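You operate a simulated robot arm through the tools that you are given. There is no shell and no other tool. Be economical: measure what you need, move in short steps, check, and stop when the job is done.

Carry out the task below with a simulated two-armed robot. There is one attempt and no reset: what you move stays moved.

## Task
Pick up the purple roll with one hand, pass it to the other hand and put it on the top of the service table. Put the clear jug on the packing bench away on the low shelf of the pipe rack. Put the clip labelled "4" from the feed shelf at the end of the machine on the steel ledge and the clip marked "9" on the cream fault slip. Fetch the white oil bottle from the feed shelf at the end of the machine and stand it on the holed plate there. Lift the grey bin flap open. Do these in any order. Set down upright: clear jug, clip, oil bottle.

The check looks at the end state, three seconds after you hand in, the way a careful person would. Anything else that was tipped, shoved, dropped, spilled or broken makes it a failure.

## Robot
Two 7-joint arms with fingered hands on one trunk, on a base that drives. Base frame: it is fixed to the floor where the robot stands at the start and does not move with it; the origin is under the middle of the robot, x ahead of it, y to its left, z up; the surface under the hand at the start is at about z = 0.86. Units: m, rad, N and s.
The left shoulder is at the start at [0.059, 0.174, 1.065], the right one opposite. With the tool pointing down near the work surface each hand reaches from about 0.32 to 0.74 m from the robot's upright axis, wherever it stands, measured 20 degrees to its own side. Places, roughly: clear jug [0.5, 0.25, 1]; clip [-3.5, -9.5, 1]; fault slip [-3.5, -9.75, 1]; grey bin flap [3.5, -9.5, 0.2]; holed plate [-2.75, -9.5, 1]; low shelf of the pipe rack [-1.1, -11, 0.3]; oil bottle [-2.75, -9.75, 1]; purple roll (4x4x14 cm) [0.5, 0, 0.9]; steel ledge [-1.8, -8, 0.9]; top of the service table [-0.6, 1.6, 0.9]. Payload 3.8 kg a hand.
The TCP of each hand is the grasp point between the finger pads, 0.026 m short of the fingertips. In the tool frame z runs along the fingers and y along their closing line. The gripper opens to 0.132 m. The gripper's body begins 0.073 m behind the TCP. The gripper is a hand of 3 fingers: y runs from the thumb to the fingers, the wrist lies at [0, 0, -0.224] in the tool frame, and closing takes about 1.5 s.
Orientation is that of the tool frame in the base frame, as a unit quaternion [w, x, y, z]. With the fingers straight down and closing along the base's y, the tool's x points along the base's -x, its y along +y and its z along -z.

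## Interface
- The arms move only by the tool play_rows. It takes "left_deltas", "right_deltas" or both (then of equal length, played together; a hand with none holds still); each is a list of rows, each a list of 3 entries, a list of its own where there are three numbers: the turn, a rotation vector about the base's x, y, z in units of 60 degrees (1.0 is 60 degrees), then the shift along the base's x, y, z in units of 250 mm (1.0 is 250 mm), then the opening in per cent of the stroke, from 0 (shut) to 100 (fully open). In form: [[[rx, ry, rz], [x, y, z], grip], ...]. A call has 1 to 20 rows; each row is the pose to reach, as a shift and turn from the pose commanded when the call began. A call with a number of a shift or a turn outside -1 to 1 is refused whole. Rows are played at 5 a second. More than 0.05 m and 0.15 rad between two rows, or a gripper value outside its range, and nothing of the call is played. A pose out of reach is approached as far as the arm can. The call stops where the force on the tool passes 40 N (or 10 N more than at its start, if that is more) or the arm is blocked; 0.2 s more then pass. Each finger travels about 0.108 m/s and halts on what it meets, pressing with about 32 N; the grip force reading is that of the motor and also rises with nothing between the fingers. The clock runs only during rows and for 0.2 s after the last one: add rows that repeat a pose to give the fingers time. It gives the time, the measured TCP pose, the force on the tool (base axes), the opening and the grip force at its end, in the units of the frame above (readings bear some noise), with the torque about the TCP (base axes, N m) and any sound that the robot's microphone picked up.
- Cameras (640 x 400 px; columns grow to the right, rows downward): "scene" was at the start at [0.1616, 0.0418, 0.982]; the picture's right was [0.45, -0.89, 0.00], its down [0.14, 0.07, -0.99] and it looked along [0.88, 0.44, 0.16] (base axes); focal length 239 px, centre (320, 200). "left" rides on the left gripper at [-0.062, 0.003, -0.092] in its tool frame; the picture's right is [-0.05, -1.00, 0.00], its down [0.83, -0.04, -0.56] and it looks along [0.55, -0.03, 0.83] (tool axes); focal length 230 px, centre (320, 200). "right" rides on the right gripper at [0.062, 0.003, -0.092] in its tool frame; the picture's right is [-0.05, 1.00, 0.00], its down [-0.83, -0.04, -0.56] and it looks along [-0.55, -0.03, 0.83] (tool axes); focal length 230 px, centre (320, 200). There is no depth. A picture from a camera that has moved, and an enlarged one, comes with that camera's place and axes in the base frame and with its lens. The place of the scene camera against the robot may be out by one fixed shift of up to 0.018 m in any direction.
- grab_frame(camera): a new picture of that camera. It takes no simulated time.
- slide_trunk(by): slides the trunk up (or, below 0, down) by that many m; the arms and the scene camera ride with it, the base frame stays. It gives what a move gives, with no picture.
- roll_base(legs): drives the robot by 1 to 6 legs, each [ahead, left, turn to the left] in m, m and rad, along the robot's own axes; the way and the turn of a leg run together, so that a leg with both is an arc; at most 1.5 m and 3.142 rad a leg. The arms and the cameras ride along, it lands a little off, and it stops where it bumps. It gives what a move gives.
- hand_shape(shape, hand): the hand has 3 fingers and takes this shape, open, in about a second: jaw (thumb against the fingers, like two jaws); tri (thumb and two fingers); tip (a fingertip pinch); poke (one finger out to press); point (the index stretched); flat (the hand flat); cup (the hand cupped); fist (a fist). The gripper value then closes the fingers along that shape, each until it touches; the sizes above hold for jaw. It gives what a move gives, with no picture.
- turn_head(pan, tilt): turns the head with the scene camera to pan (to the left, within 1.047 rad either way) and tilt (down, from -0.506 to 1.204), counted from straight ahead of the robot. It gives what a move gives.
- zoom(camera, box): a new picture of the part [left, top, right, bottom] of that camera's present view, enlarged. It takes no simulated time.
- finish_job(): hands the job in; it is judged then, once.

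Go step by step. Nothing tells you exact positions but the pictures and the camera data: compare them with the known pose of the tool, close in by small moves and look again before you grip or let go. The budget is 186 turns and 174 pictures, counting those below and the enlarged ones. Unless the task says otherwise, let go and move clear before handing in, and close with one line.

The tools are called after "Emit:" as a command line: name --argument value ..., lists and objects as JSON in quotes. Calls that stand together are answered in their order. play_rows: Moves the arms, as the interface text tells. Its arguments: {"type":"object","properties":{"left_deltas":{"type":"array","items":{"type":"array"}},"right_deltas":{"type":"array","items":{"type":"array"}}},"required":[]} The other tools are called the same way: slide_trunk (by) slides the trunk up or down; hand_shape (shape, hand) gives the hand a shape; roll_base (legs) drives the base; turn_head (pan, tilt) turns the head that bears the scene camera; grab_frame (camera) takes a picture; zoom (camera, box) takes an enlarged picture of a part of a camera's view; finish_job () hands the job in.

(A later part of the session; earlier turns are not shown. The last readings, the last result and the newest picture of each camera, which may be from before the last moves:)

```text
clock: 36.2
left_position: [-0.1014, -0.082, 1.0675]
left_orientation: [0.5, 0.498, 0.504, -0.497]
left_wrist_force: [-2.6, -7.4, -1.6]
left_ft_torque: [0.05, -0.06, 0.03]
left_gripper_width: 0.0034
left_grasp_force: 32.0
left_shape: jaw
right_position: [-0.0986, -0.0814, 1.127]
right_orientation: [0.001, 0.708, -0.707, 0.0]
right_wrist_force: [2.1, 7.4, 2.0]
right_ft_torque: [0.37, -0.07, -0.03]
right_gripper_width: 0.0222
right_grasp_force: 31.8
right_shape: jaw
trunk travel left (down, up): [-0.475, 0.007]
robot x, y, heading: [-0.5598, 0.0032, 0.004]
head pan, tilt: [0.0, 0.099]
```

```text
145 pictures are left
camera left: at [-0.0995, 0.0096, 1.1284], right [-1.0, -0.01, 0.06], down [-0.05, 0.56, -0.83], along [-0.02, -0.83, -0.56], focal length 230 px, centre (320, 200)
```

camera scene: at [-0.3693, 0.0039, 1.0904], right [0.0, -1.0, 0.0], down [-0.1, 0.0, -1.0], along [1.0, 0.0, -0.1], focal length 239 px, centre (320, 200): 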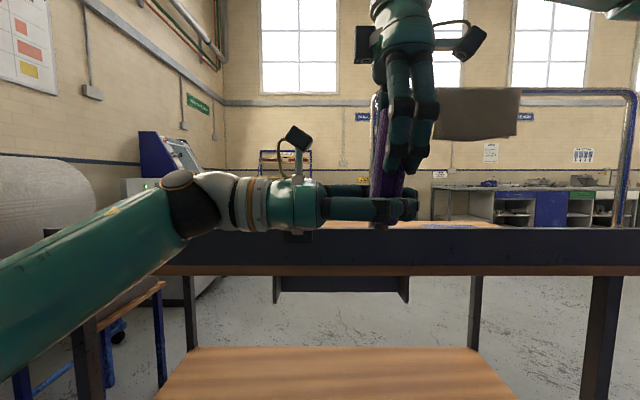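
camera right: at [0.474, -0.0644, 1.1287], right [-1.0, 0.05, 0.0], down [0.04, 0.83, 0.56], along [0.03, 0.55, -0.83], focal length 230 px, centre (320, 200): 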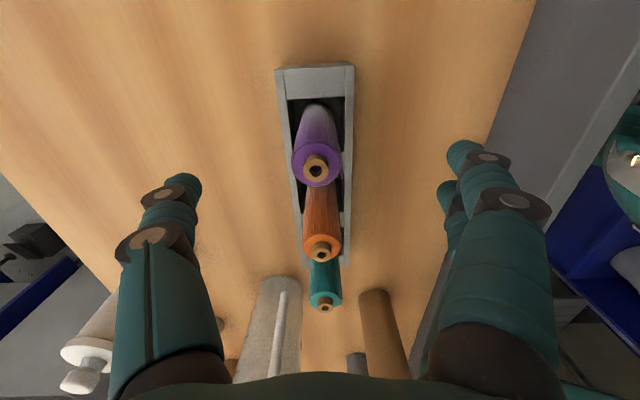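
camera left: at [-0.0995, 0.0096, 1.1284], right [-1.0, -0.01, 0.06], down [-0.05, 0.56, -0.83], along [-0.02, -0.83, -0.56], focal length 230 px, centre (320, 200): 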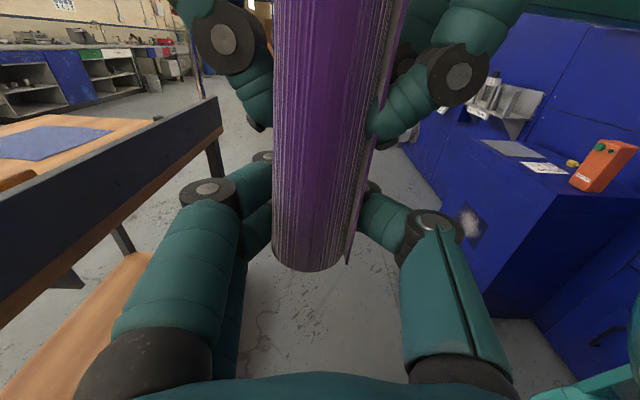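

The left hand envelops the roll's lower part. Now I open the right hand and withdraw it sideways to -y.

Emit:
play_rows --right_deltas '[[[0, 0, 0], [0, 0, 0], 50], [[0, 0, 0], [0, 0, 0], 100], [[0, 0, 0], [0, 0, 0], 100], [[0, 0, 0], [0, 0, 0], 100], [[0, 0, 0], [0, 0, 0], 100], [[0, 0, 0], [0, 0, 0], 100], [[0, 0, 0], [0, 0, 0], 100], [[0, 0, 0], [0, -0.1, 0.02], 100], [[0, 0, 0], [0, -0.25, 0.04], 100], [[0, 0, 0], [0, -0.45, 0.04], 100], [[0, 0, 0], [0, -0.65, 0.04], 100], [[0, 0, 0], [0, -0.8, 0.04], 100]]'

Emit:
grab_frame --camera "scene"

Emit:
grab_frame --camera "left"

```text
clock: 38.8
left_position: [-0.1016, -0.0818, 1.0677]
left_orientation: [0.5, 0.499, 0.504, -0.497]
left_wrist_force: [-0.2, 0.3, 0.1]
left_ft_torque: [-0.01, 0.03, -0.01]
left_gripper_width: 0.0003
left_grasp_force: 31.9
left_shape: jaw
right_position: [-0.0993, -0.2841, 1.1384]
right_orientation: [0.002, 0.707, -0.707, 0.001]
right_wrist_force: [-0.4, 0.7, 0.1]
right_ft_torque: [0.02, -0.02, 0.01]
right_gripper_width: 0.1317
right_grasp_force: 0.1
right_shape: jaw
trunk travel left (down, up): [-0.475, 0.007]
robot x, y, heading: [-0.5583, -0.0011, 0.005]
head pan, tilt: [0.0, 0.099]
```

```text
144 pictures are left
camera scene: at [-0.3696, 0.0034, 1.0905], right [0.0, -1.0, 0.0], down [-0.1, 0.0, -1.0], along [1.0, 0.0, -0.1], focal length 239 px, centre (320, 200)
```

scene: 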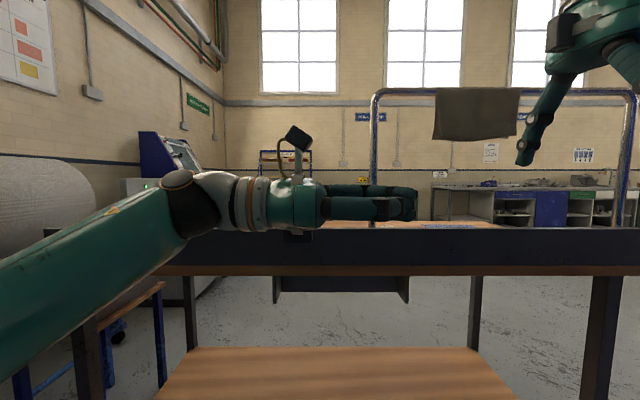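

```text
143 pictures are left
camera left: at [-0.0996, 0.0094, 1.1287], right [-1.0, -0.01, 0.06], down [-0.05, 0.56, -0.83], along [-0.02, -0.83, -0.56], focal length 230 px, centre (320, 200)
```

left: 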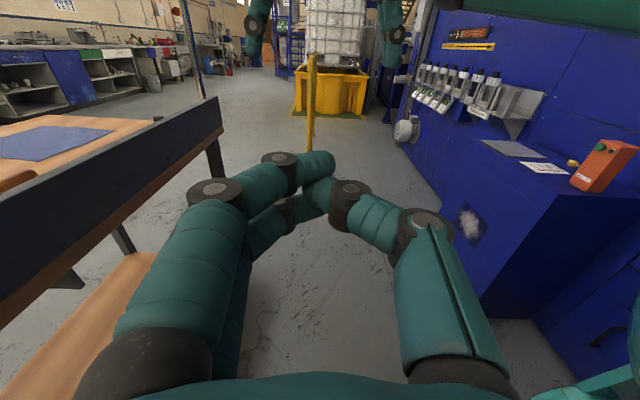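

The roll isn't in either hand: the left fingers only caged it and it slipped down. I look for it on the floor.

Emit:
turn_head --pan 0.0 --tilt 1.1

Emit:
grab_frame --camera "scene"

Emit:
grab_frame --camera "right"

```text
clock: 40.1
left_position: [-0.1013, -0.0814, 1.0668]
left_orientation: [0.5, 0.498, 0.504, -0.497]
left_wrist_force: [0.1, 0.5, 0.0]
left_ft_torque: [0.0, 0.0, 0.0]
left_gripper_width: 0.0004
left_grasp_force: 31.7
left_shape: jaw
right_position: [-0.1001, -0.283, 1.1378]
right_orientation: [0.003, 0.708, -0.706, 0.0]
right_wrist_force: [0.4, -0.6, -0.4]
right_ft_torque: [0.01, 0.04, 0.01]
right_gripper_width: 0.1318
right_grasp_force: 0.2
right_shape: jaw
trunk travel left (down, up): [-0.475, 0.007]
robot x, y, heading: [-0.5566, 0.0004, 0.001]
head pan, tilt: [0.0, 1.1]
```

```text
142 pictures are left
camera scene: at [-0.3982, 0.0038, 1.0057], right [0.0, -1.0, 0.0], down [-0.89, 0.0, -0.45], along [0.45, 0.0, -0.89], focal length 239 px, centre (320, 200)
```

scene: 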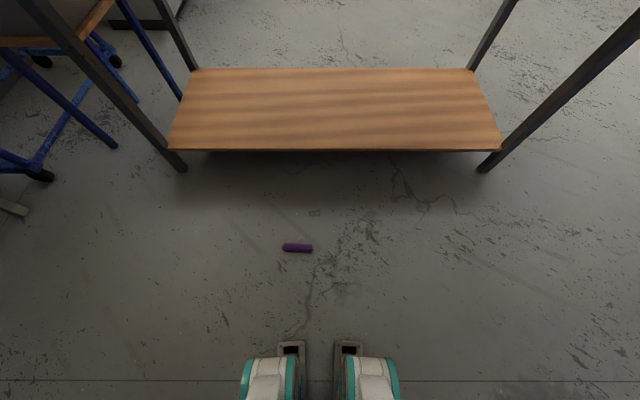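

```text
141 pictures are left
camera right: at [-0.1027, -0.3442, 1.2291], right [-1.0, 0.05, 0.0], down [0.04, 0.83, 0.55], along [0.03, 0.55, -0.83], focal length 230 px, centre (320, 200)
```

right: 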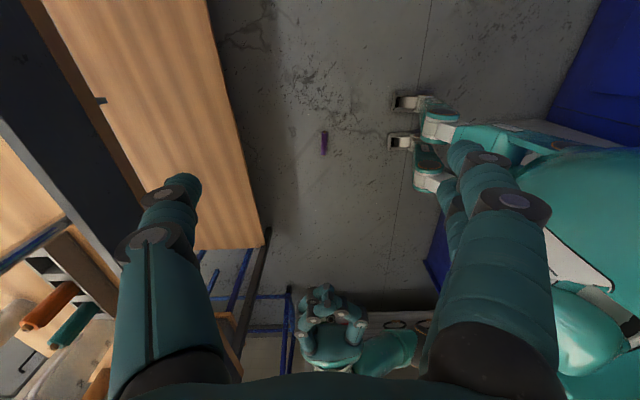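

The roll lies on the floor along y at about (-0.126, 0.10). I'll move the left hand aside, put the right hand above the roll's right end, and lower the trunk.

Emit:
play_rows --left_deltas '[[[0, 0, 0], [0, 0, 0], 50], [[0, 0, 0], [0, 0.15, 0], 100], [[0, 0, 0], [0, 0.3, 0], 100], [[0, 0, 0], [-0.05, 0.45, 0], 100], [[0, 0, 0], [-0.1, 0.6, 0], 100], [[0, 0, 0], [-0.15, 0.75, 0], 100], [[0, 0, 0], [-0.2, 0.9, 0], 100], [[0, 0, 0], [-0.2, 1.0, 0], 100], [[0, 0, 0], [-0.2, 1.0, 0], 100]]' --right_deltas '[[[0, 0, 0], [0, 0, 0], 100], [[0, 0, 0], [0, 0, 0], 100], [[0, 0, 0], [0, 0.1, 0], 100], [[0, 0, 0], [0, 0.3, 0], 100], [[0, 0, 0], [0, 0.45, 0], 100], [[0, 0, 0], [-0.05, 0.6, 0], 100], [[0, 0, 0], [-0.1, 0.75, 0], 100], [[0, 0, 0], [-0.1, 0.9, 0], 100], [[0, 0, 0], [-0.1, 1.0, 0], 100]]'

Emit:
slide_trunk --by -0.44

Emit:
grab_frame --camera "right"

Emit:
grab_frame --camera "scene"

```text
clock: 42.1
left_position: [-0.1501, 0.1709, 1.0658]
left_orientation: [0.501, 0.498, 0.504, -0.497]
left_wrist_force: [0.1, 0.5, 0.0]
left_ft_torque: [-0.01, 0.02, 0.0]
left_gripper_width: 0.1317
left_grasp_force: 0.1
left_shape: jaw
right_position: [-0.1245, -0.0291, 1.1404]
right_orientation: [0.002, 0.707, -0.707, 0.0]
right_wrist_force: [-0.4, 0.2, 0.0]
right_ft_torque: [0.0, 0.04, 0.03]
right_gripper_width: 0.1319
right_grasp_force: 0.1
right_shape: jaw
trunk travel left (down, up): [-0.475, 0.007]
robot x, y, heading: [-0.5607, 0.0028, 0.002]
head pan, tilt: [0.0, 1.1]
```

```text
refused: -0.44 is not a number from -0.4 to 0.4
```

```text
140 pictures are left
camera right: at [-0.1271, -0.0905, 1.232], right [-1.0, 0.05, 0.0], down [0.05, 0.83, 0.55], along [0.03, 0.55, -0.83], focal length 230 px, centre (320, 200)
```

right: 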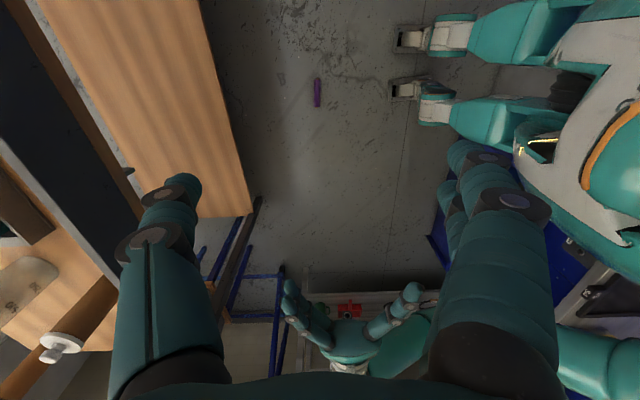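

```text
139 pictures are left
camera scene: at [-0.3984, 0.0041, 1.0057], right [0.0, -1.0, 0.0], down [-0.89, 0.0, -0.45], along [0.45, 0.0, -0.89], focal length 239 px, centre (320, 200)
```

scene: 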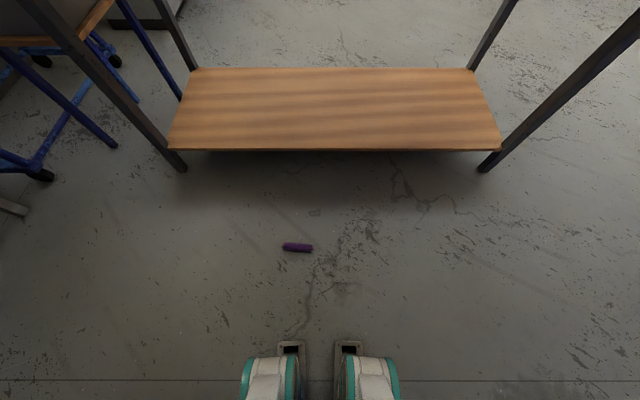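

Emit:
slide_trunk --by -0.4

Emit:
grab_frame --camera "right"

Emit:
grab_frame --camera "scene"

```text
clock: 45.9
left_position: [-0.1492, 0.1691, 0.6667]
left_orientation: [0.499, 0.499, 0.504, -0.497]
left_wrist_force: [0.4, -0.3, 0.5]
left_ft_torque: [-0.01, -0.01, 0.03]
left_gripper_width: 0.1317
left_grasp_force: 0.1
left_shape: jaw
right_position: [-0.1239, -0.0308, 0.7399]
right_orientation: [-0.003, -0.707, 0.708, -0.001]
right_wrist_force: [-1.1, -0.8, 0.5]
right_ft_torque: [-0.01, 0.01, -0.01]
right_gripper_width: 0.1321
right_grasp_force: 0.1
right_shape: jaw
trunk travel left (down, up): [-0.075, 0.407]
robot x, y, heading: [-0.563, 0.0004, 0.001]
head pan, tilt: [0.0, 1.1]
```

```text
138 pictures are left
camera right: at [-0.1273, -0.0924, 0.8309], right [-1.0, 0.05, 0.0], down [0.04, 0.83, 0.55], along [0.03, 0.55, -0.83], focal length 230 px, centre (320, 200)
```

right: 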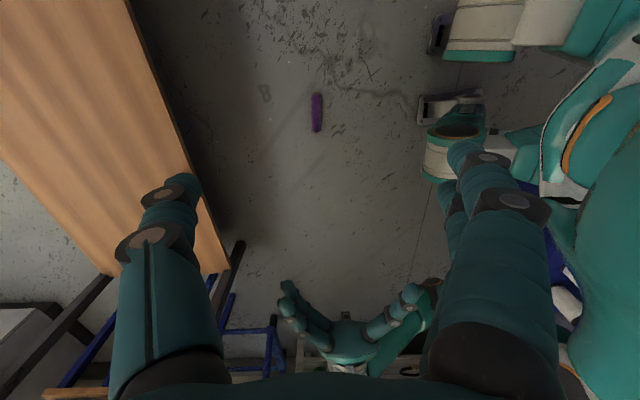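

```text
137 pictures are left
camera scene: at [-0.4139, 0.0038, 0.5662], right [0.0, -1.0, 0.0], down [-0.89, 0.0, -0.45], along [0.45, 0.0, -0.89], focal length 239 px, centre (320, 200)
```

scene: 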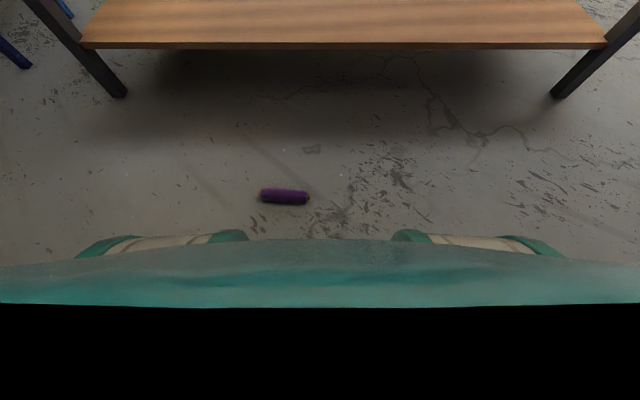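

Roll spans y 0.03–0.16 at x≈-0.106. I centre over its right end and lower the right arm in stages.

Emit:
play_rows --left_deltas '[[[0, 0, 0], [0, 0.15, 0], 100], [[0, 0, 0], [0, 0.3, 0], 100], [[0, 0, 0], [0, 0.45, 0], 100], [[0, 0, 0], [0, 0.6, 0], 100], [[0, 0, 0], [0, 0.6, 0], 100], [[0, 0, 0], [0, 0.6, 0], 100], [[0, 0, 0], [0, 0.6, 0], 100], [[0, 0, 0], [0, 0.6, 0], 100]]' --right_deltas '[[[0, 0, 0], [0.07, 0.1, -0.1], 100], [[0, 0, 0], [0.07, 0.25, -0.2], 100], [[0, 0, 0], [0.07, 0.372, -0.3], 100], [[0, 0, 0], [0.07, 0.372, -0.45], 100], [[0, 0, 0], [0.07, 0.372, -0.6], 100], [[0, 0, 0], [0.07, 0.372, -0.75], 100], [[0, 0, 0], [0.07, 0.372, -0.9], 100], [[0, 0, 0], [0.07, 0.372, -1.0], 100]]'

Emit:
play_rows --right_deltas '[[[0, 0, 0], [0, 0, -0.15], 100], [[0, 0, 0], [0, 0, -0.3], 100], [[0, 0, 0], [0, 0, -0.45], 100], [[0, 0, 0], [0, 0, -0.6], 100], [[0, 0, 0], [0, 0, -0.75], 100], [[0, 0, 0], [0, 0, -0.9], 100], [[0, 0, 0], [0, 0, -1.0], 100], [[0, 0, 0], [0, 0, -1.0], 100]]'

Emit:
grab_frame --camera "right"

Emit:
grab_frame --camera "scene"

```text
clock: 47.7
left_position: [-0.1491, 0.3187, 0.6656]
left_orientation: [0.499, 0.499, 0.505, -0.497]
left_wrist_force: [-0.7, 0.5, 0.0]
left_ft_torque: [-0.02, 0.03, 0.0]
left_gripper_width: 0.1316
left_grasp_force: 0.0
left_shape: jaw
right_position: [-0.1061, 0.061, 0.4886]
right_orientation: [0.002, 0.708, -0.706, 0.001]
right_wrist_force: [0.8, -0.4, 0.6]
right_ft_torque: [-0.03, -0.01, -0.02]
right_gripper_width: 0.132
right_grasp_force: 0.1
right_shape: jaw
trunk travel left (down, up): [-0.075, 0.407]
robot x, y, heading: [-0.5602, -0.0006, -0.001]
head pan, tilt: [0.0, 1.1]
```

```text
clock: 49.5
left_position: [-0.1492, 0.3181, 0.6657]
left_orientation: [0.499, 0.499, 0.505, -0.498]
left_wrist_force: [-0.4, 0.0, -0.3]
left_ft_torque: [0.01, 0.02, -0.02]
left_gripper_width: 0.132
left_grasp_force: 0.0
left_shape: jaw
right_position: [-0.1061, 0.0608, 0.2393]
right_orientation: [0.002, 0.708, -0.706, 0.0]
right_wrist_force: [0.5, -0.3, 0.1]
right_ft_torque: [-0.04, -0.03, 0.0]
right_gripper_width: 0.132
right_grasp_force: 0.1
right_shape: jaw
trunk travel left (down, up): [-0.075, 0.407]
robot x, y, heading: [-0.5615, -0.0019, 0.003]
head pan, tilt: [0.0, 1.1]
```

```text
136 pictures are left
camera right: at [-0.11, 0.0, 0.3307], right [-1.0, 0.05, 0.0], down [0.04, 0.83, 0.55], along [0.03, 0.55, -0.83], focal length 230 px, centre (320, 200)
```

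right: 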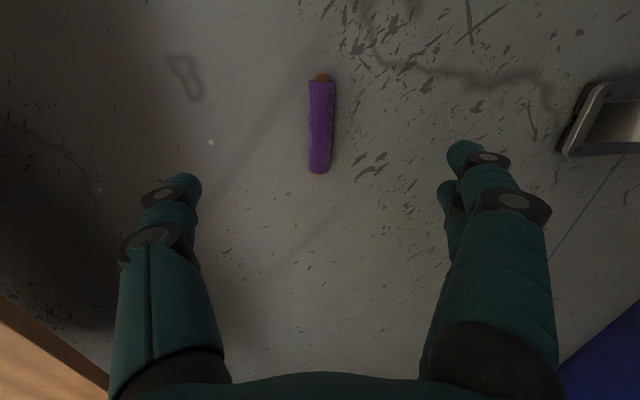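

```text
135 pictures are left
camera scene: at [-0.4138, 0.0038, 0.5662], right [0.0, -1.0, 0.0], down [-0.89, 0.0, -0.45], along [0.45, 0.0, -0.89], focal length 239 px, centre (320, 200)
```

scene: 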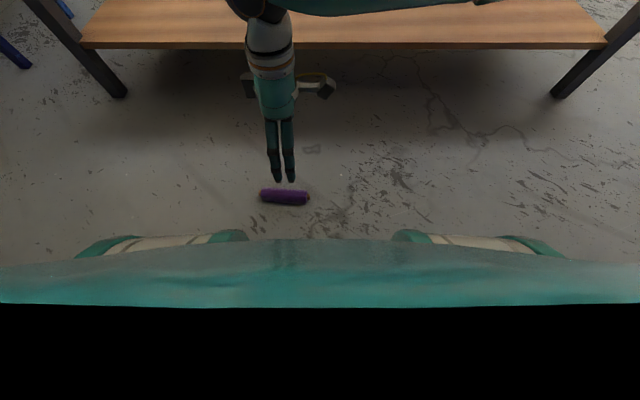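

Well aligned. Lowering to the floor and gripping.

Emit:
play_rows --right_deltas '[[[0, 0, 0], [0, 0.01, -0.18], 100], [[0, 0, 0], [0, 0.01, -0.36], 100], [[0, 0, 0], [0, 0.01, -0.54], 100], [[0, 0, 0], [0, 0.01, -0.72], 100], [[0, 0, 0], [0, 0.01, -0.81], 100], [[0, 0, 0], [0, 0.01, -0.81], 100], [[0, 0, 0], [0, 0.01, -0.81], 0], [[0, 0, 0], [0, 0.01, -0.81], 0], [[0, 0, 0], [0, 0.01, -0.81], 0], [[0, 0, 0], [0, 0.01, -0.81], 0], [[0, 0, 0], [0, 0.01, -0.81], 0], [[0, 0, 0], [0, 0.01, -0.81], 0], [[0, 0, 0], [0, 0.01, -0.81], 0], [[0, 0, 0], [0, 0.01, -0.81], 0]]'

Emit:
grab_frame --camera "right"

```text
clock: 52.5
left_position: [-0.1494, 0.3191, 0.6667]
left_orientation: [0.5, 0.498, 0.505, -0.497]
left_wrist_force: [0.5, 0.3, -0.6]
left_ft_torque: [0.01, -0.01, 0.02]
left_gripper_width: 0.1317
left_grasp_force: 0.0
left_shape: jaw
right_position: [-0.1139, 0.0464, 0.0599]
right_orientation: [-0.003, -0.707, 0.707, 0.0]
right_wrist_force: [1.2, -0.2, -0.2]
right_ft_torque: [-0.02, -0.02, -0.04]
right_gripper_width: 0.0
right_grasp_force: 31.9
right_shape: jaw
right hand out of reach, approached as far as the arm can: row 4, 5, 6, 7, 8, 9, 10, 11, 12, 13, 14
trunk travel left (down, up): [-0.075, 0.407]
robot x, y, heading: [-0.5626, 0.0015, 0.004]
head pan, tilt: [0.0, 1.1]
```

```text
134 pictures are left
camera right: at [-0.1172, -0.0156, 0.1515], right [-1.0, 0.05, 0.0], down [0.04, 0.83, 0.55], along [0.03, 0.55, -0.83], focal length 230 px, centre (320, 200)
```

right: 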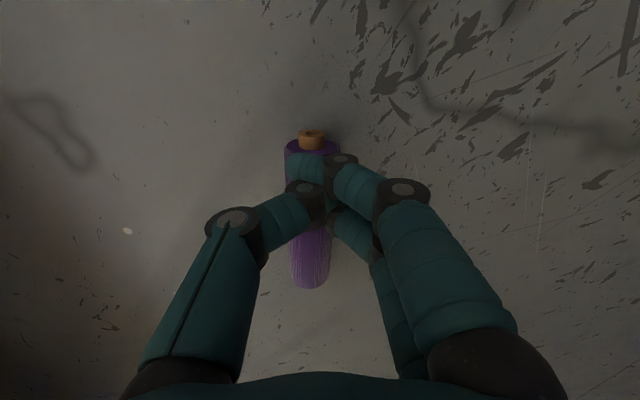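

Out of reach by ~3 cm. I open, raise a bit, drop the trunk 0.07 more and retry.

Emit:
play_rows --right_deltas '[[[0, 0, 0], [0, 0, 0], 60], [[0, 0, 0], [0, 0, 0], 100], [[0, 0, 0], [0, 0, 0], 100], [[0, 0, 0], [0, 0, 0.15], 100], [[0, 0, 0], [0, 0, 0.3], 100], [[0, 0, 0], [0, 0, 0.45], 100], [[0, 0, 0], [0, 0, 0.55], 100]]'

Emit:
slide_trunk --by -0.07

Emit:
grab_frame --camera "right"

```text
clock: 54.1
left_position: [-0.148, 0.3184, 0.6671]
left_orientation: [0.499, 0.499, 0.505, -0.497]
left_wrist_force: [0.3, -0.2, -0.7]
left_ft_torque: [0.0, -0.02, -0.02]
left_gripper_width: 0.1319
left_grasp_force: 0.0
left_shape: jaw
right_position: [-0.1143, 0.0476, 0.1976]
right_orientation: [-0.002, -0.707, 0.707, -0.001]
right_wrist_force: [-1.0, -0.5, -1.2]
right_ft_torque: [-0.02, -0.02, 0.0]
right_gripper_width: 0.132
right_grasp_force: 0.0
right_shape: jaw
trunk travel left (down, up): [-0.075, 0.407]
robot x, y, heading: [-0.5612, -0.0057, -0.0]
head pan, tilt: [0.0, 1.1]
```

```text
clock: 55.2
left_position: [-0.1499, 0.3193, 0.5954]
left_orientation: [0.499, 0.499, 0.506, -0.497]
left_wrist_force: [-0.1, 0.1, 0.2]
left_ft_torque: [-0.02, -0.03, 0.01]
left_gripper_width: 0.1317
left_grasp_force: 0.0
left_shape: jaw
right_position: [-0.114, 0.047, 0.1263]
right_orientation: [0.002, 0.707, -0.707, 0.0]
right_wrist_force: [-0.2, 0.0, 0.7]
right_ft_torque: [0.0, -0.01, -0.03]
right_gripper_width: 0.1322
right_grasp_force: 0.2
right_shape: jaw
trunk travel left (down, up): [-0.005, 0.477]
robot x, y, heading: [-0.5603, 0.0006, 0.003]
head pan, tilt: [0.0, 1.1]
```

```text
133 pictures are left
camera right: at [-0.117, -0.0157, 0.2179], right [-1.0, 0.05, 0.0], down [0.04, 0.83, 0.55], along [0.03, 0.55, -0.83], focal length 230 px, centre (320, 200)
```

right: 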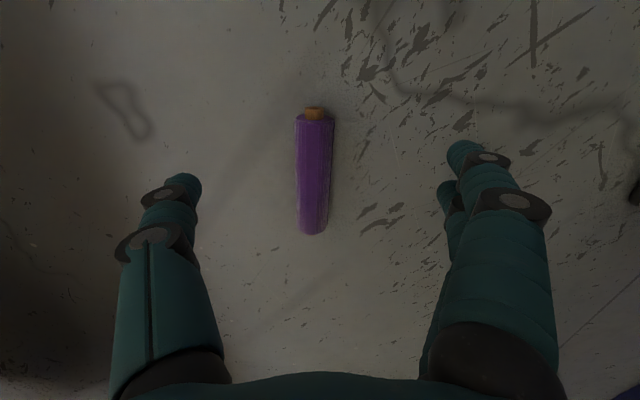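

Emit:
play_rows --right_deltas '[[[0, 0, 0], [0.032, 0.06, -0.1], 100], [[0, 0, 0], [0.032, 0.06, -0.22], 100], [[0, 0, 0], [0.032, 0.06, -0.32], 100], [[0, 0, 0], [0.032, 0.06, -0.38], 100], [[0, 0, 0], [0.032, 0.06, -0.38], 100], [[0, 0, 0], [0.032, 0.06, -0.38], 0], [[0, 0, 0], [0.032, 0.06, -0.38], 0], [[0, 0, 0], [0.032, 0.06, -0.38], 0], [[0, 0, 0], [0.032, 0.06, -0.38], 0], [[0, 0, 0], [0.032, 0.06, -0.38], 0], [[0, 0, 0], [0.032, 0.06, -0.38], 0], [[0, 0, 0], [0.032, 0.06, -0.38], 0], [[0, 0, 0], [0.032, 0.06, -0.38], 0]]'

Emit:
grab_frame --camera "right"

```text
clock: 58.0
left_position: [-0.1497, 0.318, 0.5964]
left_orientation: [0.499, 0.499, 0.505, -0.497]
left_wrist_force: [0.0, -0.1, 0.0]
left_ft_torque: [0.04, 0.0, -0.03]
left_gripper_width: 0.1318
left_grasp_force: 0.0
left_shape: jaw
right_position: [-0.1064, 0.0598, 0.0319]
right_orientation: [0.002, 0.707, -0.707, 0.0]
right_wrist_force: [0.4, -0.1, -0.2]
right_ft_torque: [0.01, -0.03, 0.0]
right_gripper_width: 0.0268
right_grasp_force: 32.0
right_shape: jaw
trunk travel left (down, up): [-0.005, 0.477]
robot x, y, heading: [-0.561, -0.0005, 0.004]
head pan, tilt: [0.0, 1.1]
```

```text
132 pictures are left
camera right: at [-0.1101, -0.0019, 0.1225], right [-1.0, 0.05, 0.0], down [0.04, 0.83, 0.55], along [0.03, 0.55, -0.83], focal length 230 px, centre (320, 200)
```

right: 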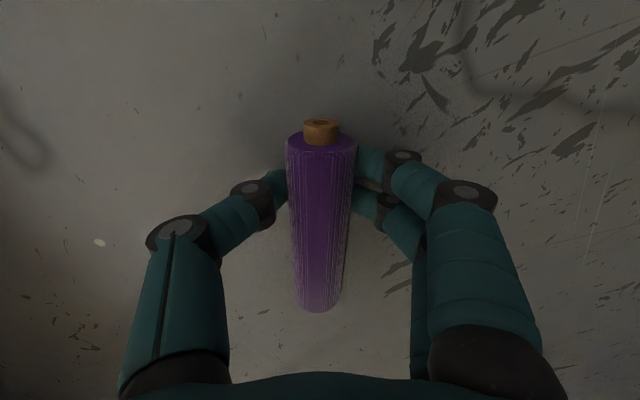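

Gripped the roll (0.027). Lifting, and meanwhile turning the left hand so it closes vertically for the pass along the roll's axis.

Emit:
play_rows --right_deltas '[[[0, 0, 0], [0, 0, 0.06], 0], [[0, 0, 0], [0, 0, 0.16], 0], [[0, 0, 0], [0, 0, 0.28], 0], [[0, 0, 0], [0, 0, 0.4], 0], [[0, 0, 0], [0, 0, 0.55], 0], [[0, 0, 0], [0, 0, 0.7], 0], [[0, 0, 0], [0, 0, 0.85], 0], [[0, 0, 0], [0, 0, 1.0], 0]]' --left_deltas '[[[0, 0.12, 0], [0, 0.05, 0], 100], [[0, 0.24, 0], [0, 0.1, 0], 100], [[0, 0.36, 0], [0, 0.15, 0], 100], [[0, 0.48, 0], [0, 0.2, 0], 100], [[0, 0.6, 0], [0, 0.2, 0], 100], [[0, 0.73, 0], [0, 0.2, 0], 100], [[0, 0.86, 0], [0, 0.2, 0], 100], [[0, 0.99, 0], [0, 0.2, 0], 100]]'

Emit:
slide_trunk --by 0.4

Emit:
play_rows --right_deltas '[[[0, 0, 0], [0, -0.1, 0.15], 0], [[0, 0, 0], [0, -0.15, 0.3], 0], [[0, 0, 0], [0, -0.2, 0.45], 0], [[0, 0, 0], [0, -0.2, 0.6], 0], [[0, 0, 0], [0, -0.2, 0.75], 0], [[0, 0, 0], [0, -0.2, 0.9], 0], [[0, 0, 0], [0, -0.2, 1.0], 0]]' --left_deltas '[[[0, 0.13, 0], [0, 0, 0], 100], [[0, 0.26, 0], [0, 0, 0], 100], [[0, 0.39, 0], [0, 0, 0], 100], [[0, 0.51, 0], [0, 0, 0], 100], [[0, 0.51, 0], [0, 0, 0], 100], [[0, 0.51, 0], [0, 0, 0], 100], [[0, 0.51, 0], [0, 0, 0], 100]]'

Emit:
turn_head --pan 0.2 --tilt 0.3

Emit:
grab_frame --camera "scene"

Emit:
grab_frame --camera "left"

Emit:
grab_frame --camera "right"

```text
clock: 59.8
left_position: [-0.1491, 0.368, 0.597]
left_orientation: [0.183, 0.186, 0.686, -0.679]
left_wrist_force: [0.1, -0.5, 0.4]
left_ft_torque: [-0.01, 0.03, 0.01]
left_gripper_width: 0.1317
left_grasp_force: 0.0
left_shape: jaw
right_position: [-0.1054, 0.0613, 0.2811]
right_orientation: [0.003, 0.708, -0.707, -0.001]
right_wrist_force: [-0.1, -0.6, -0.6]
right_ft_torque: [-0.03, 0.01, -0.05]
right_gripper_width: 0.0266
right_grasp_force: 31.9
right_shape: jaw
trunk travel left (down, up): [-0.005, 0.477]
robot x, y, heading: [-0.5593, -0.001, 0.001]
head pan, tilt: [0.0, 1.1]
```

```text
clock: 63.6
left_position: [-0.1491, 0.3677, 0.9954]
left_orientation: [0.184, 0.187, 0.685, -0.68]
left_wrist_force: [-0.4, -0.1, 0.2]
left_ft_torque: [0.0, 0.0, 0.01]
left_gripper_width: 0.1319
left_grasp_force: 0.0
left_shape: jaw
right_position: [-0.1065, 0.0617, 0.681]
right_orientation: [-0.002, -0.707, 0.707, 0.0]
right_wrist_force: [0.0, -0.3, -1.0]
right_ft_torque: [0.0, -0.01, 0.02]
right_gripper_width: 0.0266
right_grasp_force: 31.9
right_shape: jaw
trunk travel left (down, up): [-0.405, 0.077]
robot x, y, heading: [-0.5619, -0.0013, 0.001]
head pan, tilt: [0.0, 1.1]
```

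```text
clock: 65.2
left_position: [-0.1496, 0.3676, 0.9968]
left_orientation: [-0.004, 0.001, 0.71, -0.704]
left_wrist_force: [0.4, 0.5, 0.8]
left_ft_torque: [0.01, 0.0, -0.03]
left_gripper_width: 0.132
left_grasp_force: 0.1
left_shape: jaw
right_position: [-0.1046, 0.0109, 0.9311]
right_orientation: [0.003, 0.707, -0.707, 0.0]
right_wrist_force: [-0.3, 0.5, -0.5]
right_ft_torque: [-0.04, -0.01, -0.01]
right_gripper_width: 0.0267
right_grasp_force: 32.1
right_shape: jaw
trunk travel left (down, up): [-0.405, 0.077]
robot x, y, heading: [-0.5646, 0.0016, 0.001]
head pan, tilt: [0.0, 1.1]
```

```text
clock: 66.3
left_position: [-0.1492, 0.3682, 0.9976]
left_orientation: [-0.003, 0.001, 0.71, -0.705]
left_wrist_force: [0.0, 0.2, -0.5]
left_ft_torque: [0.01, -0.02, -0.03]
left_gripper_width: 0.1318
left_grasp_force: 0.1
left_shape: jaw
right_position: [-0.1028, 0.0108, 0.9323]
right_orientation: [0.002, 0.707, -0.707, 0.0]
right_wrist_force: [0.3, 0.2, 0.3]
right_ft_torque: [-0.06, -0.01, 0.0]
right_gripper_width: 0.0267
right_grasp_force: 32.6
right_shape: jaw
trunk travel left (down, up): [-0.405, 0.077]
robot x, y, heading: [-0.5604, 0.001, 0.005]
head pan, tilt: [0.201, 0.3]
```

```text
131 pictures are left
camera scene: at [-0.3785, 0.0224, 0.976], right [0.2, -0.98, 0.0], down [-0.29, -0.06, -0.95], along [0.94, 0.19, -0.3], focal length 239 px, centre (320, 200)
```

scene: 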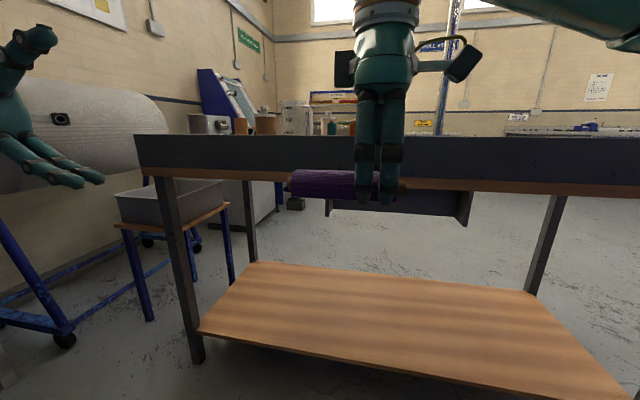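

```text
130 pictures are left
camera left: at [-0.0879, 0.4596, 0.9928], right [0.06, -0.01, 1.0], down [-0.83, 0.56, 0.05], along [-0.56, -0.83, 0.02], focal length 230 px, centre (320, 200)
```

left: 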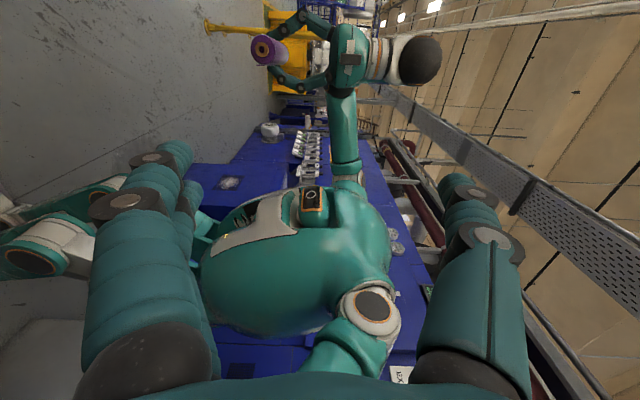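

```text
129 pictures are left
camera right: at [-0.1066, -0.0506, 1.0228], right [-1.0, 0.05, 0.0], down [0.04, 0.83, 0.55], along [0.03, 0.55, -0.83], focal length 230 px, centre (320, 200)
```

right: 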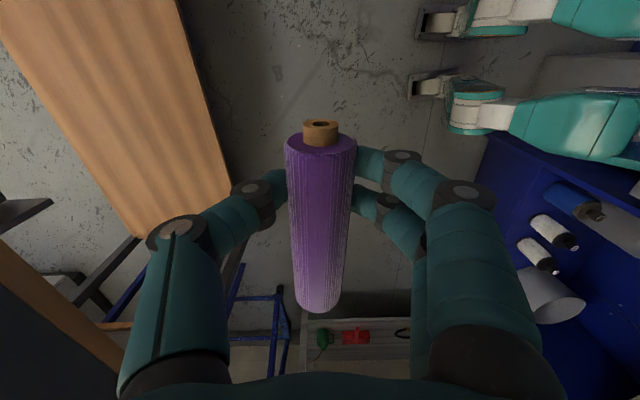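

Roll's free end is at about (-0.10, 0.103, 0.918). I bring the left hand in line with it and look.

Emit:
play_rows --left_deltas '[[[0, 0, 0], [0.1, 0, -0.16], 100], [[0, 0, 0], [0.196, -0.02, -0.32], 100], [[0, 0, 0], [0.196, -0.2, -0.32], 100], [[0, 0, 0], [0.196, -0.38, -0.32], 100], [[0, 0, 0], [0.196, -0.56, -0.32], 100], [[0, 0, 0], [0.196, -0.68, -0.32], 100], [[0, 0, 0], [0.196, -0.68, -0.32], 100]]'

Emit:
grab_frame --camera "scene"

Emit:
grab_frame --camera "left"

Emit:
grab_frame --camera "right"

```text
clock: 67.9
left_position: [-0.1001, 0.1961, 0.9166]
left_orientation: [-0.004, 0.001, 0.71, -0.704]
left_wrist_force: [0.2, -0.3, 0.1]
left_ft_torque: [-0.02, -0.01, -0.02]
left_gripper_width: 0.1317
left_grasp_force: 0.3
left_shape: jaw
right_position: [-0.1037, 0.012, 0.9322]
right_orientation: [-0.002, -0.707, 0.707, 0.0]
right_wrist_force: [0.3, -0.2, -0.9]
right_ft_torque: [-0.04, -0.02, -0.01]
right_gripper_width: 0.0266
right_grasp_force: 31.9
right_shape: jaw
trunk travel left (down, up): [-0.405, 0.077]
robot x, y, heading: [-0.563, 0.0036, 0.001]
head pan, tilt: [0.201, 0.3]
```

```text
128 pictures are left
camera scene: at [-0.3786, 0.0226, 0.976], right [0.2, -0.98, 0.0], down [-0.29, -0.06, -0.96], along [0.94, 0.19, -0.3], focal length 239 px, centre (320, 200)
```

scene: 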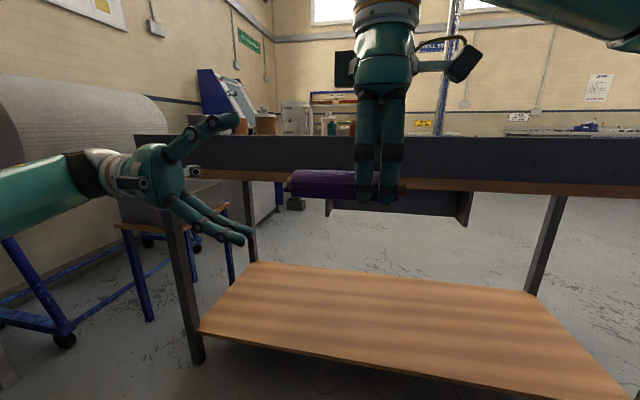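

```text
127 pictures are left
camera left: at [-0.0391, 0.2881, 0.9128], right [0.06, -0.01, 1.0], down [-0.83, 0.56, 0.05], along [-0.56, -0.83, 0.02], focal length 230 px, centre (320, 200)
```

left: 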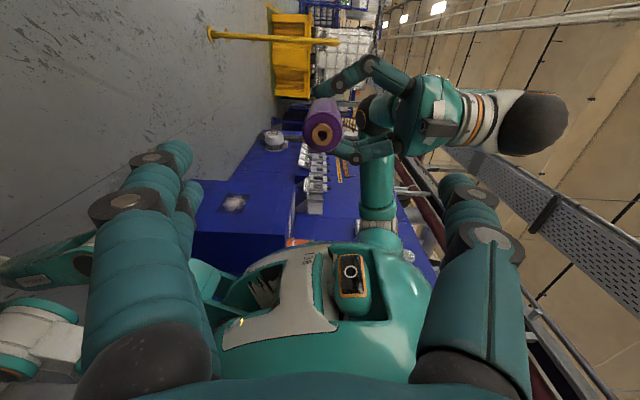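

```text
126 pictures are left
camera right: at [-0.1066, -0.0504, 1.0231], right [-1.0, 0.05, 0.0], down [0.04, 0.83, 0.55], along [0.03, 0.55, -0.83], focal length 230 px, centre (320, 200)
```

right: 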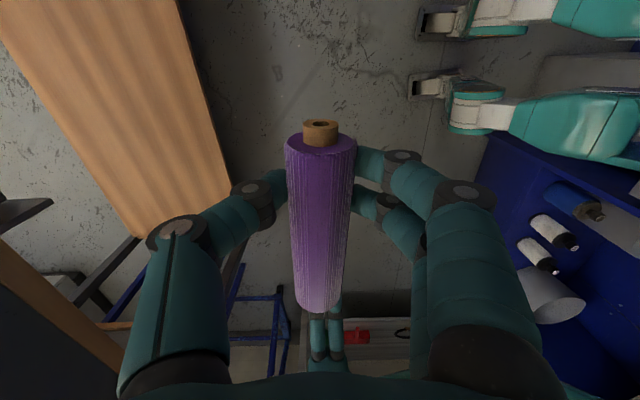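

Aligned. Advance onto the roll's end and close.

Emit:
play_rows --left_deltas '[[[0, 0, 0], [0.008, -0.14, 0], 100], [[0, 0, 0], [0.008, -0.28, 0], 100], [[0, 0, 0], [0.008, -0.4, 0], 100], [[0, 0, 0], [0.008, -0.504, 0], 100], [[0, 0, 0], [0.008, -0.504, 0], 100], [[0, 0, 0], [0.008, -0.504, 0], 0], [[0, 0, 0], [0.008, -0.504, 0], 0], [[0, 0, 0], [0.008, -0.504, 0], 0], [[0, 0, 0], [0.008, -0.504, 0], 0], [[0, 0, 0], [0.008, -0.504, 0], 0], [[0, 0, 0], [0.008, -0.504, 0], 0], [[0, 0, 0], [0.008, -0.504, 0], 0], [[0, 0, 0], [0.008, -0.504, 0], 0]]'

Emit:
grab_frame --camera "scene"

Emit:
grab_frame --camera "left"

Emit:
grab_frame --camera "right"

```text
clock: 70.7
left_position: [-0.0985, 0.0722, 0.9149]
left_orientation: [-0.004, 0.001, 0.71, -0.704]
left_wrist_force: [0.6, -2.9, 1.2]
left_ft_torque: [-0.02, 0.04, 0.03]
left_gripper_width: 0.024
left_grasp_force: 32.4
left_shape: jaw
right_position: [-0.1036, 0.0118, 0.9314]
right_orientation: [0.002, 0.707, -0.707, 0.001]
right_wrist_force: [-1.2, 3.8, -1.3]
right_ft_torque: [0.03, -0.01, 0.09]
right_gripper_width: 0.0268
right_grasp_force: 31.9
right_shape: jaw
trunk travel left (down, up): [-0.405, 0.077]
robot x, y, heading: [-0.5615, -0.0014, 0.003]
head pan, tilt: [0.201, 0.3]
```

```text
125 pictures are left
camera scene: at [-0.3785, 0.0225, 0.976], right [0.2, -0.98, 0.0], down [-0.29, -0.06, -0.96], along [0.94, 0.19, -0.3], focal length 239 px, centre (320, 200)
```

scene: 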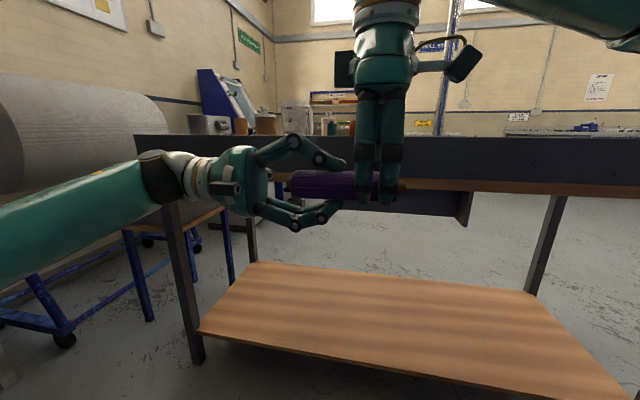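

```text
124 pictures are left
camera left: at [-0.0372, 0.1629, 0.9114], right [0.06, -0.01, 1.0], down [-0.83, 0.56, 0.05], along [-0.56, -0.83, 0.02], focal length 230 px, centre (320, 200)
```

left: 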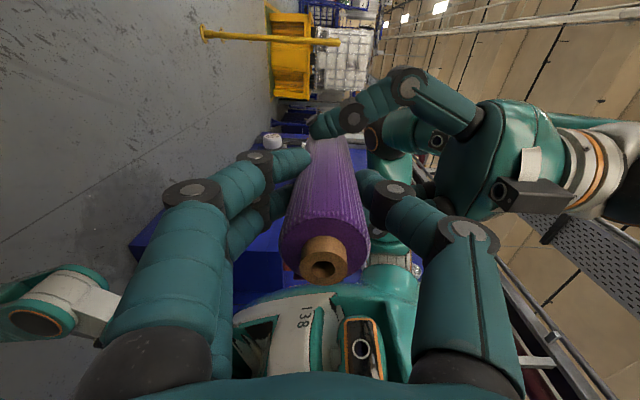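

```text
123 pictures are left
camera right: at [-0.1067, -0.0504, 1.023], right [-1.0, 0.05, 0.0], down [0.04, 0.83, 0.55], along [0.03, 0.55, -0.83], focal length 230 px, centre (320, 200)
```

right: 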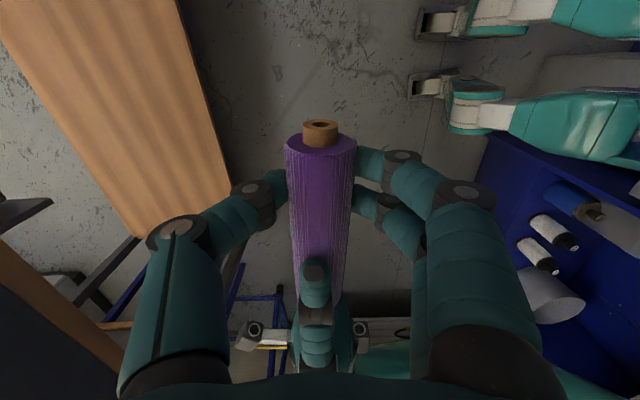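

Both grip (0.024). Open the right hand and raise it away.

Emit:
play_rows --right_deltas '[[[0, 0, 0], [0, 0, 0], 30], [[0, 0, 0], [0, 0, 0], 70], [[0, 0, 0], [0, 0, 0], 100], [[0, 0, 0], [0, 0, 0], 100], [[0, 0, 0], [0, 0, 0], 100], [[0, 0, 0], [0, 0, 0.1], 100], [[0, 0, 0], [0, 0, 0.2], 100], [[0, 0, 0], [0, 0, 0.35], 100], [[0, 0, 0], [0, -0.15, 0.45], 100], [[0, 0, 0], [0, -0.3, 0.45], 100], [[0, 0, 0], [0, -0.5, 0.45], 100]]'

Emit:
grab_frame --camera "left"

```text
clock: 73.1
left_position: [-0.0982, 0.0696, 0.9157]
left_orientation: [-0.003, 0.002, 0.71, -0.704]
left_wrist_force: [1.3, -0.3, 0.4]
left_ft_torque: [0.02, 0.03, 0.03]
left_gripper_width: 0.0243
left_grasp_force: 32.2
left_shape: jaw
right_position: [-0.1056, -0.1171, 1.0443]
right_orientation: [0.002, 0.708, -0.707, 0.0]
right_wrist_force: [-0.6, -0.2, -1.5]
right_ft_torque: [0.04, 0.01, -0.01]
right_gripper_width: 0.1318
right_grasp_force: 0.1
right_shape: jaw
trunk travel left (down, up): [-0.405, 0.077]
robot x, y, heading: [-0.5613, 0.0025, 0.002]
head pan, tilt: [0.201, 0.3]
```

```text
122 pictures are left
camera left: at [-0.0375, 0.1618, 0.9117], right [0.06, -0.01, 1.0], down [-0.83, 0.56, 0.05], along [-0.56, -0.83, 0.02], focal length 230 px, centre (320, 200)
```

left: 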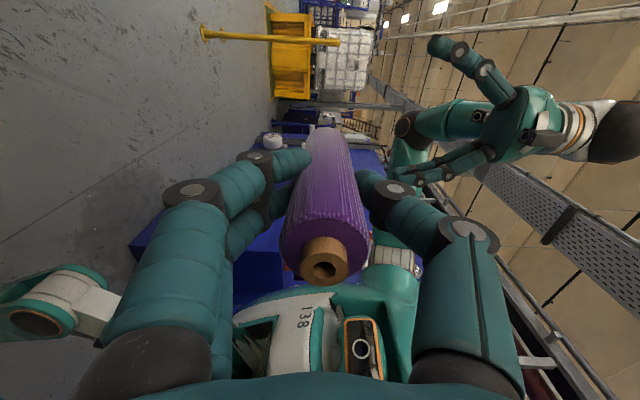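

The left hand has the roll. Now I turn it to point down (roll upright) and raise it, and look to the left for the service table.

Emit:
play_rows --left_deltas '[[[0.125, 0, 0], [0, 0.1, 0.1], 0], [[0.25, 0, 0], [0, 0.2, 0.2], 0], [[0.375, 0, 0], [0, 0.3, 0.3], 0], [[0.5, 0, 0], [-0.05, 0.4, 0.4], 0], [[0.625, 0, 0], [-0.1, 0.5, 0.5], 0], [[0.75, 0, 0], [-0.15, 0.6, 0.6], 0], [[0.875, 0, 0], [-0.2, 0.65, 0.7], 0], [[1.0, 0, 0], [-0.2, 0.7, 0.75], 0]]'

Emit:
play_rows --left_deltas '[[[0.125, 0, 0], [0, 0.1, 0], 0], [[0.25, 0, 0], [0, 0.2, 0], 0], [[0.375, 0, 0], [0, 0.2, 0], 0], [[0.5, 0, 0], [0, 0.2, 0], 0], [[0.5, 0, 0], [0, 0.2, 0], 0]]'

Emit:
turn_head --pan 1.04 --tilt 0.2

Emit:
grab_frame --camera "scene"

Emit:
grab_frame --camera "left"

```text
clock: 74.9
left_position: [-0.1497, 0.2483, 1.1031]
left_orientation: [-0.004, -0.002, 0.967, -0.254]
left_wrist_force: [0.0, -0.9, -0.2]
left_ft_torque: [0.04, 0.04, 0.0]
left_gripper_width: 0.0237
left_grasp_force: 31.9
left_shape: jaw
right_position: [-0.1052, -0.1163, 1.0435]
right_orientation: [0.002, 0.707, -0.707, 0.0]
right_wrist_force: [0.4, -1.2, -0.5]
right_ft_torque: [0.0, -0.02, -0.02]
right_gripper_width: 0.1318
right_grasp_force: 0.1
right_shape: jaw
trunk travel left (down, up): [-0.405, 0.077]
robot x, y, heading: [-0.5594, -0.0023, 0.001]
head pan, tilt: [0.201, 0.3]
```

```text
clock: 76.1
left_position: [-0.1492, 0.2984, 1.1028]
left_orientation: [-0.003, -0.002, 1.0, 0.006]
left_wrist_force: [-0.9, -0.2, -0.2]
left_ft_torque: [0.01, 0.0, -0.04]
left_gripper_width: 0.024
left_grasp_force: 31.7
left_shape: jaw
right_position: [-0.1051, -0.1148, 1.0442]
right_orientation: [0.003, 0.707, -0.707, 0.0]
right_wrist_force: [1.3, -0.1, 0.0]
right_ft_torque: [0.03, 0.01, 0.02]
right_gripper_width: 0.1318
right_grasp_force: 0.0
right_shape: jaw
trunk travel left (down, up): [-0.405, 0.077]
robot x, y, heading: [-0.5587, -0.0012, -0.0]
head pan, tilt: [0.201, 0.3]
```

```text
clock: 77.3
left_position: [-0.1486, 0.298, 1.1044]
left_orientation: [-0.004, -0.001, 1.0, 0.004]
left_wrist_force: [-0.1, 0.3, -0.2]
left_ft_torque: [-0.02, -0.02, 0.0]
left_gripper_width: 0.0238
left_grasp_force: 31.6
left_shape: jaw
right_position: [-0.1064, -0.1165, 1.0428]
right_orientation: [0.002, 0.708, -0.707, 0.0]
right_wrist_force: [-0.5, 0.5, 0.7]
right_ft_torque: [0.0, -0.03, 0.0]
right_gripper_width: 0.1322
right_grasp_force: 0.0
right_shape: jaw
trunk travel left (down, up): [-0.405, 0.077]
robot x, y, heading: [-0.5601, 0.0001, 0.004]
head pan, tilt: [1.04, 0.201]
```

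```text
121 pictures are left
camera scene: at [-0.4229, 0.0841, 0.9853], right [0.86, -0.51, 0.0], down [-0.1, -0.17, -0.98], along [0.5, 0.85, -0.2], focal length 239 px, centre (320, 200)
```

scene: 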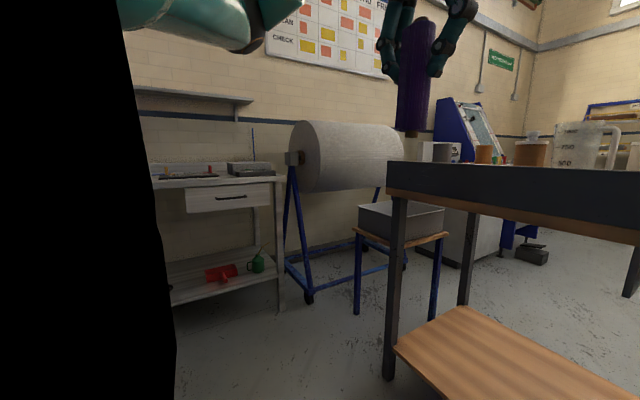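

```text
120 pictures are left
camera left: at [-0.0873, 0.2996, 1.1947], right [0.06, -1.0, -0.01], down [-0.83, -0.05, 0.56], along [-0.56, -0.02, -0.83], focal length 230 px, centre (320, 200)
```

left: 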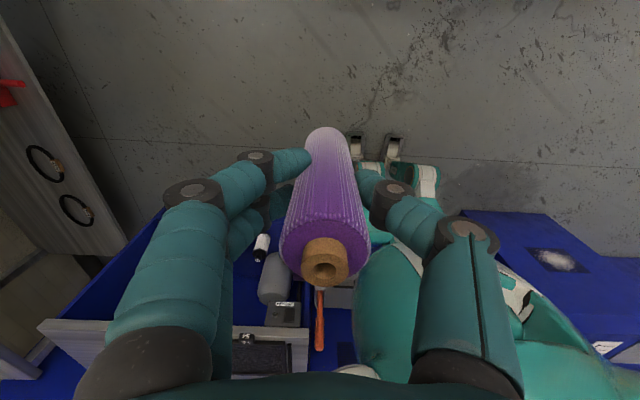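

The grey service table is to the left: front edge near y≈1.37, top z≈0.85. I strafe left first, then look again before turning.

Emit:
roll_base --legs '[[0.1, 0.45, 0]]'

Emit:
grab_frame --camera "scene"

Emit:
grab_frame --camera "left"

```text
clock: 81.8
left_position: [-0.0542, 0.752, 1.1028]
left_orientation: [-0.003, -0.005, 1.0, 0.004]
left_wrist_force: [-0.3, 0.7, -0.4]
left_ft_torque: [-0.01, 0.0, 0.02]
left_gripper_width: 0.024
left_grasp_force: 32.3
left_shape: jaw
right_position: [-0.0094, 0.3392, 1.044]
right_orientation: [0.002, 0.71, -0.704, 0.0]
right_wrist_force: [-0.7, 0.4, 0.3]
right_ft_torque: [-0.01, 0.0, 0.01]
right_gripper_width: 0.1317
right_grasp_force: 0.1
right_shape: jaw
trunk travel left (down, up): [-0.405, 0.077]
robot x, y, heading: [-0.4601, 0.4495, 0.009]
head pan, tilt: [1.04, 0.201]
```

```text
119 pictures are left
camera scene: at [-0.3273, 0.5367, 0.9853], right [0.87, -0.5, 0.0], down [-0.1, -0.17, -0.98], along [0.49, 0.85, -0.2], focal length 239 px, centre (320, 200)
```

scene: 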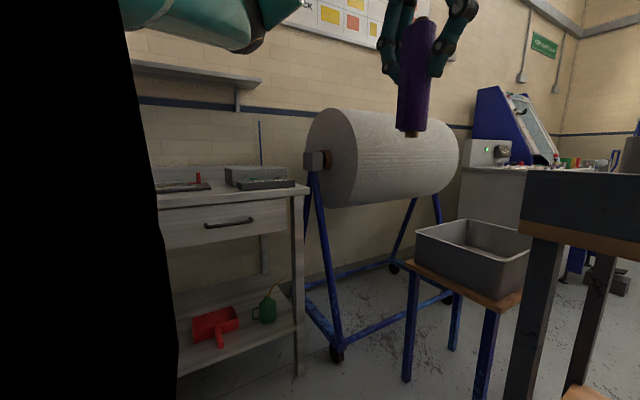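

```text
118 pictures are left
camera left: at [0.0067, 0.7545, 1.1947], right [0.06, -1.0, -0.01], down [-0.83, -0.06, 0.56], along [-0.56, -0.03, -0.83], focal length 230 px, centre (320, 200)
```

left: 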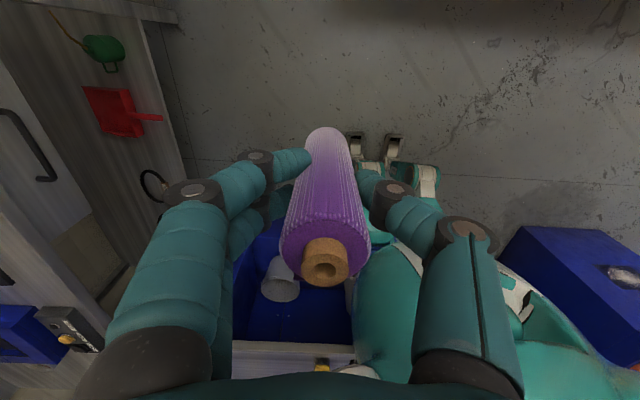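

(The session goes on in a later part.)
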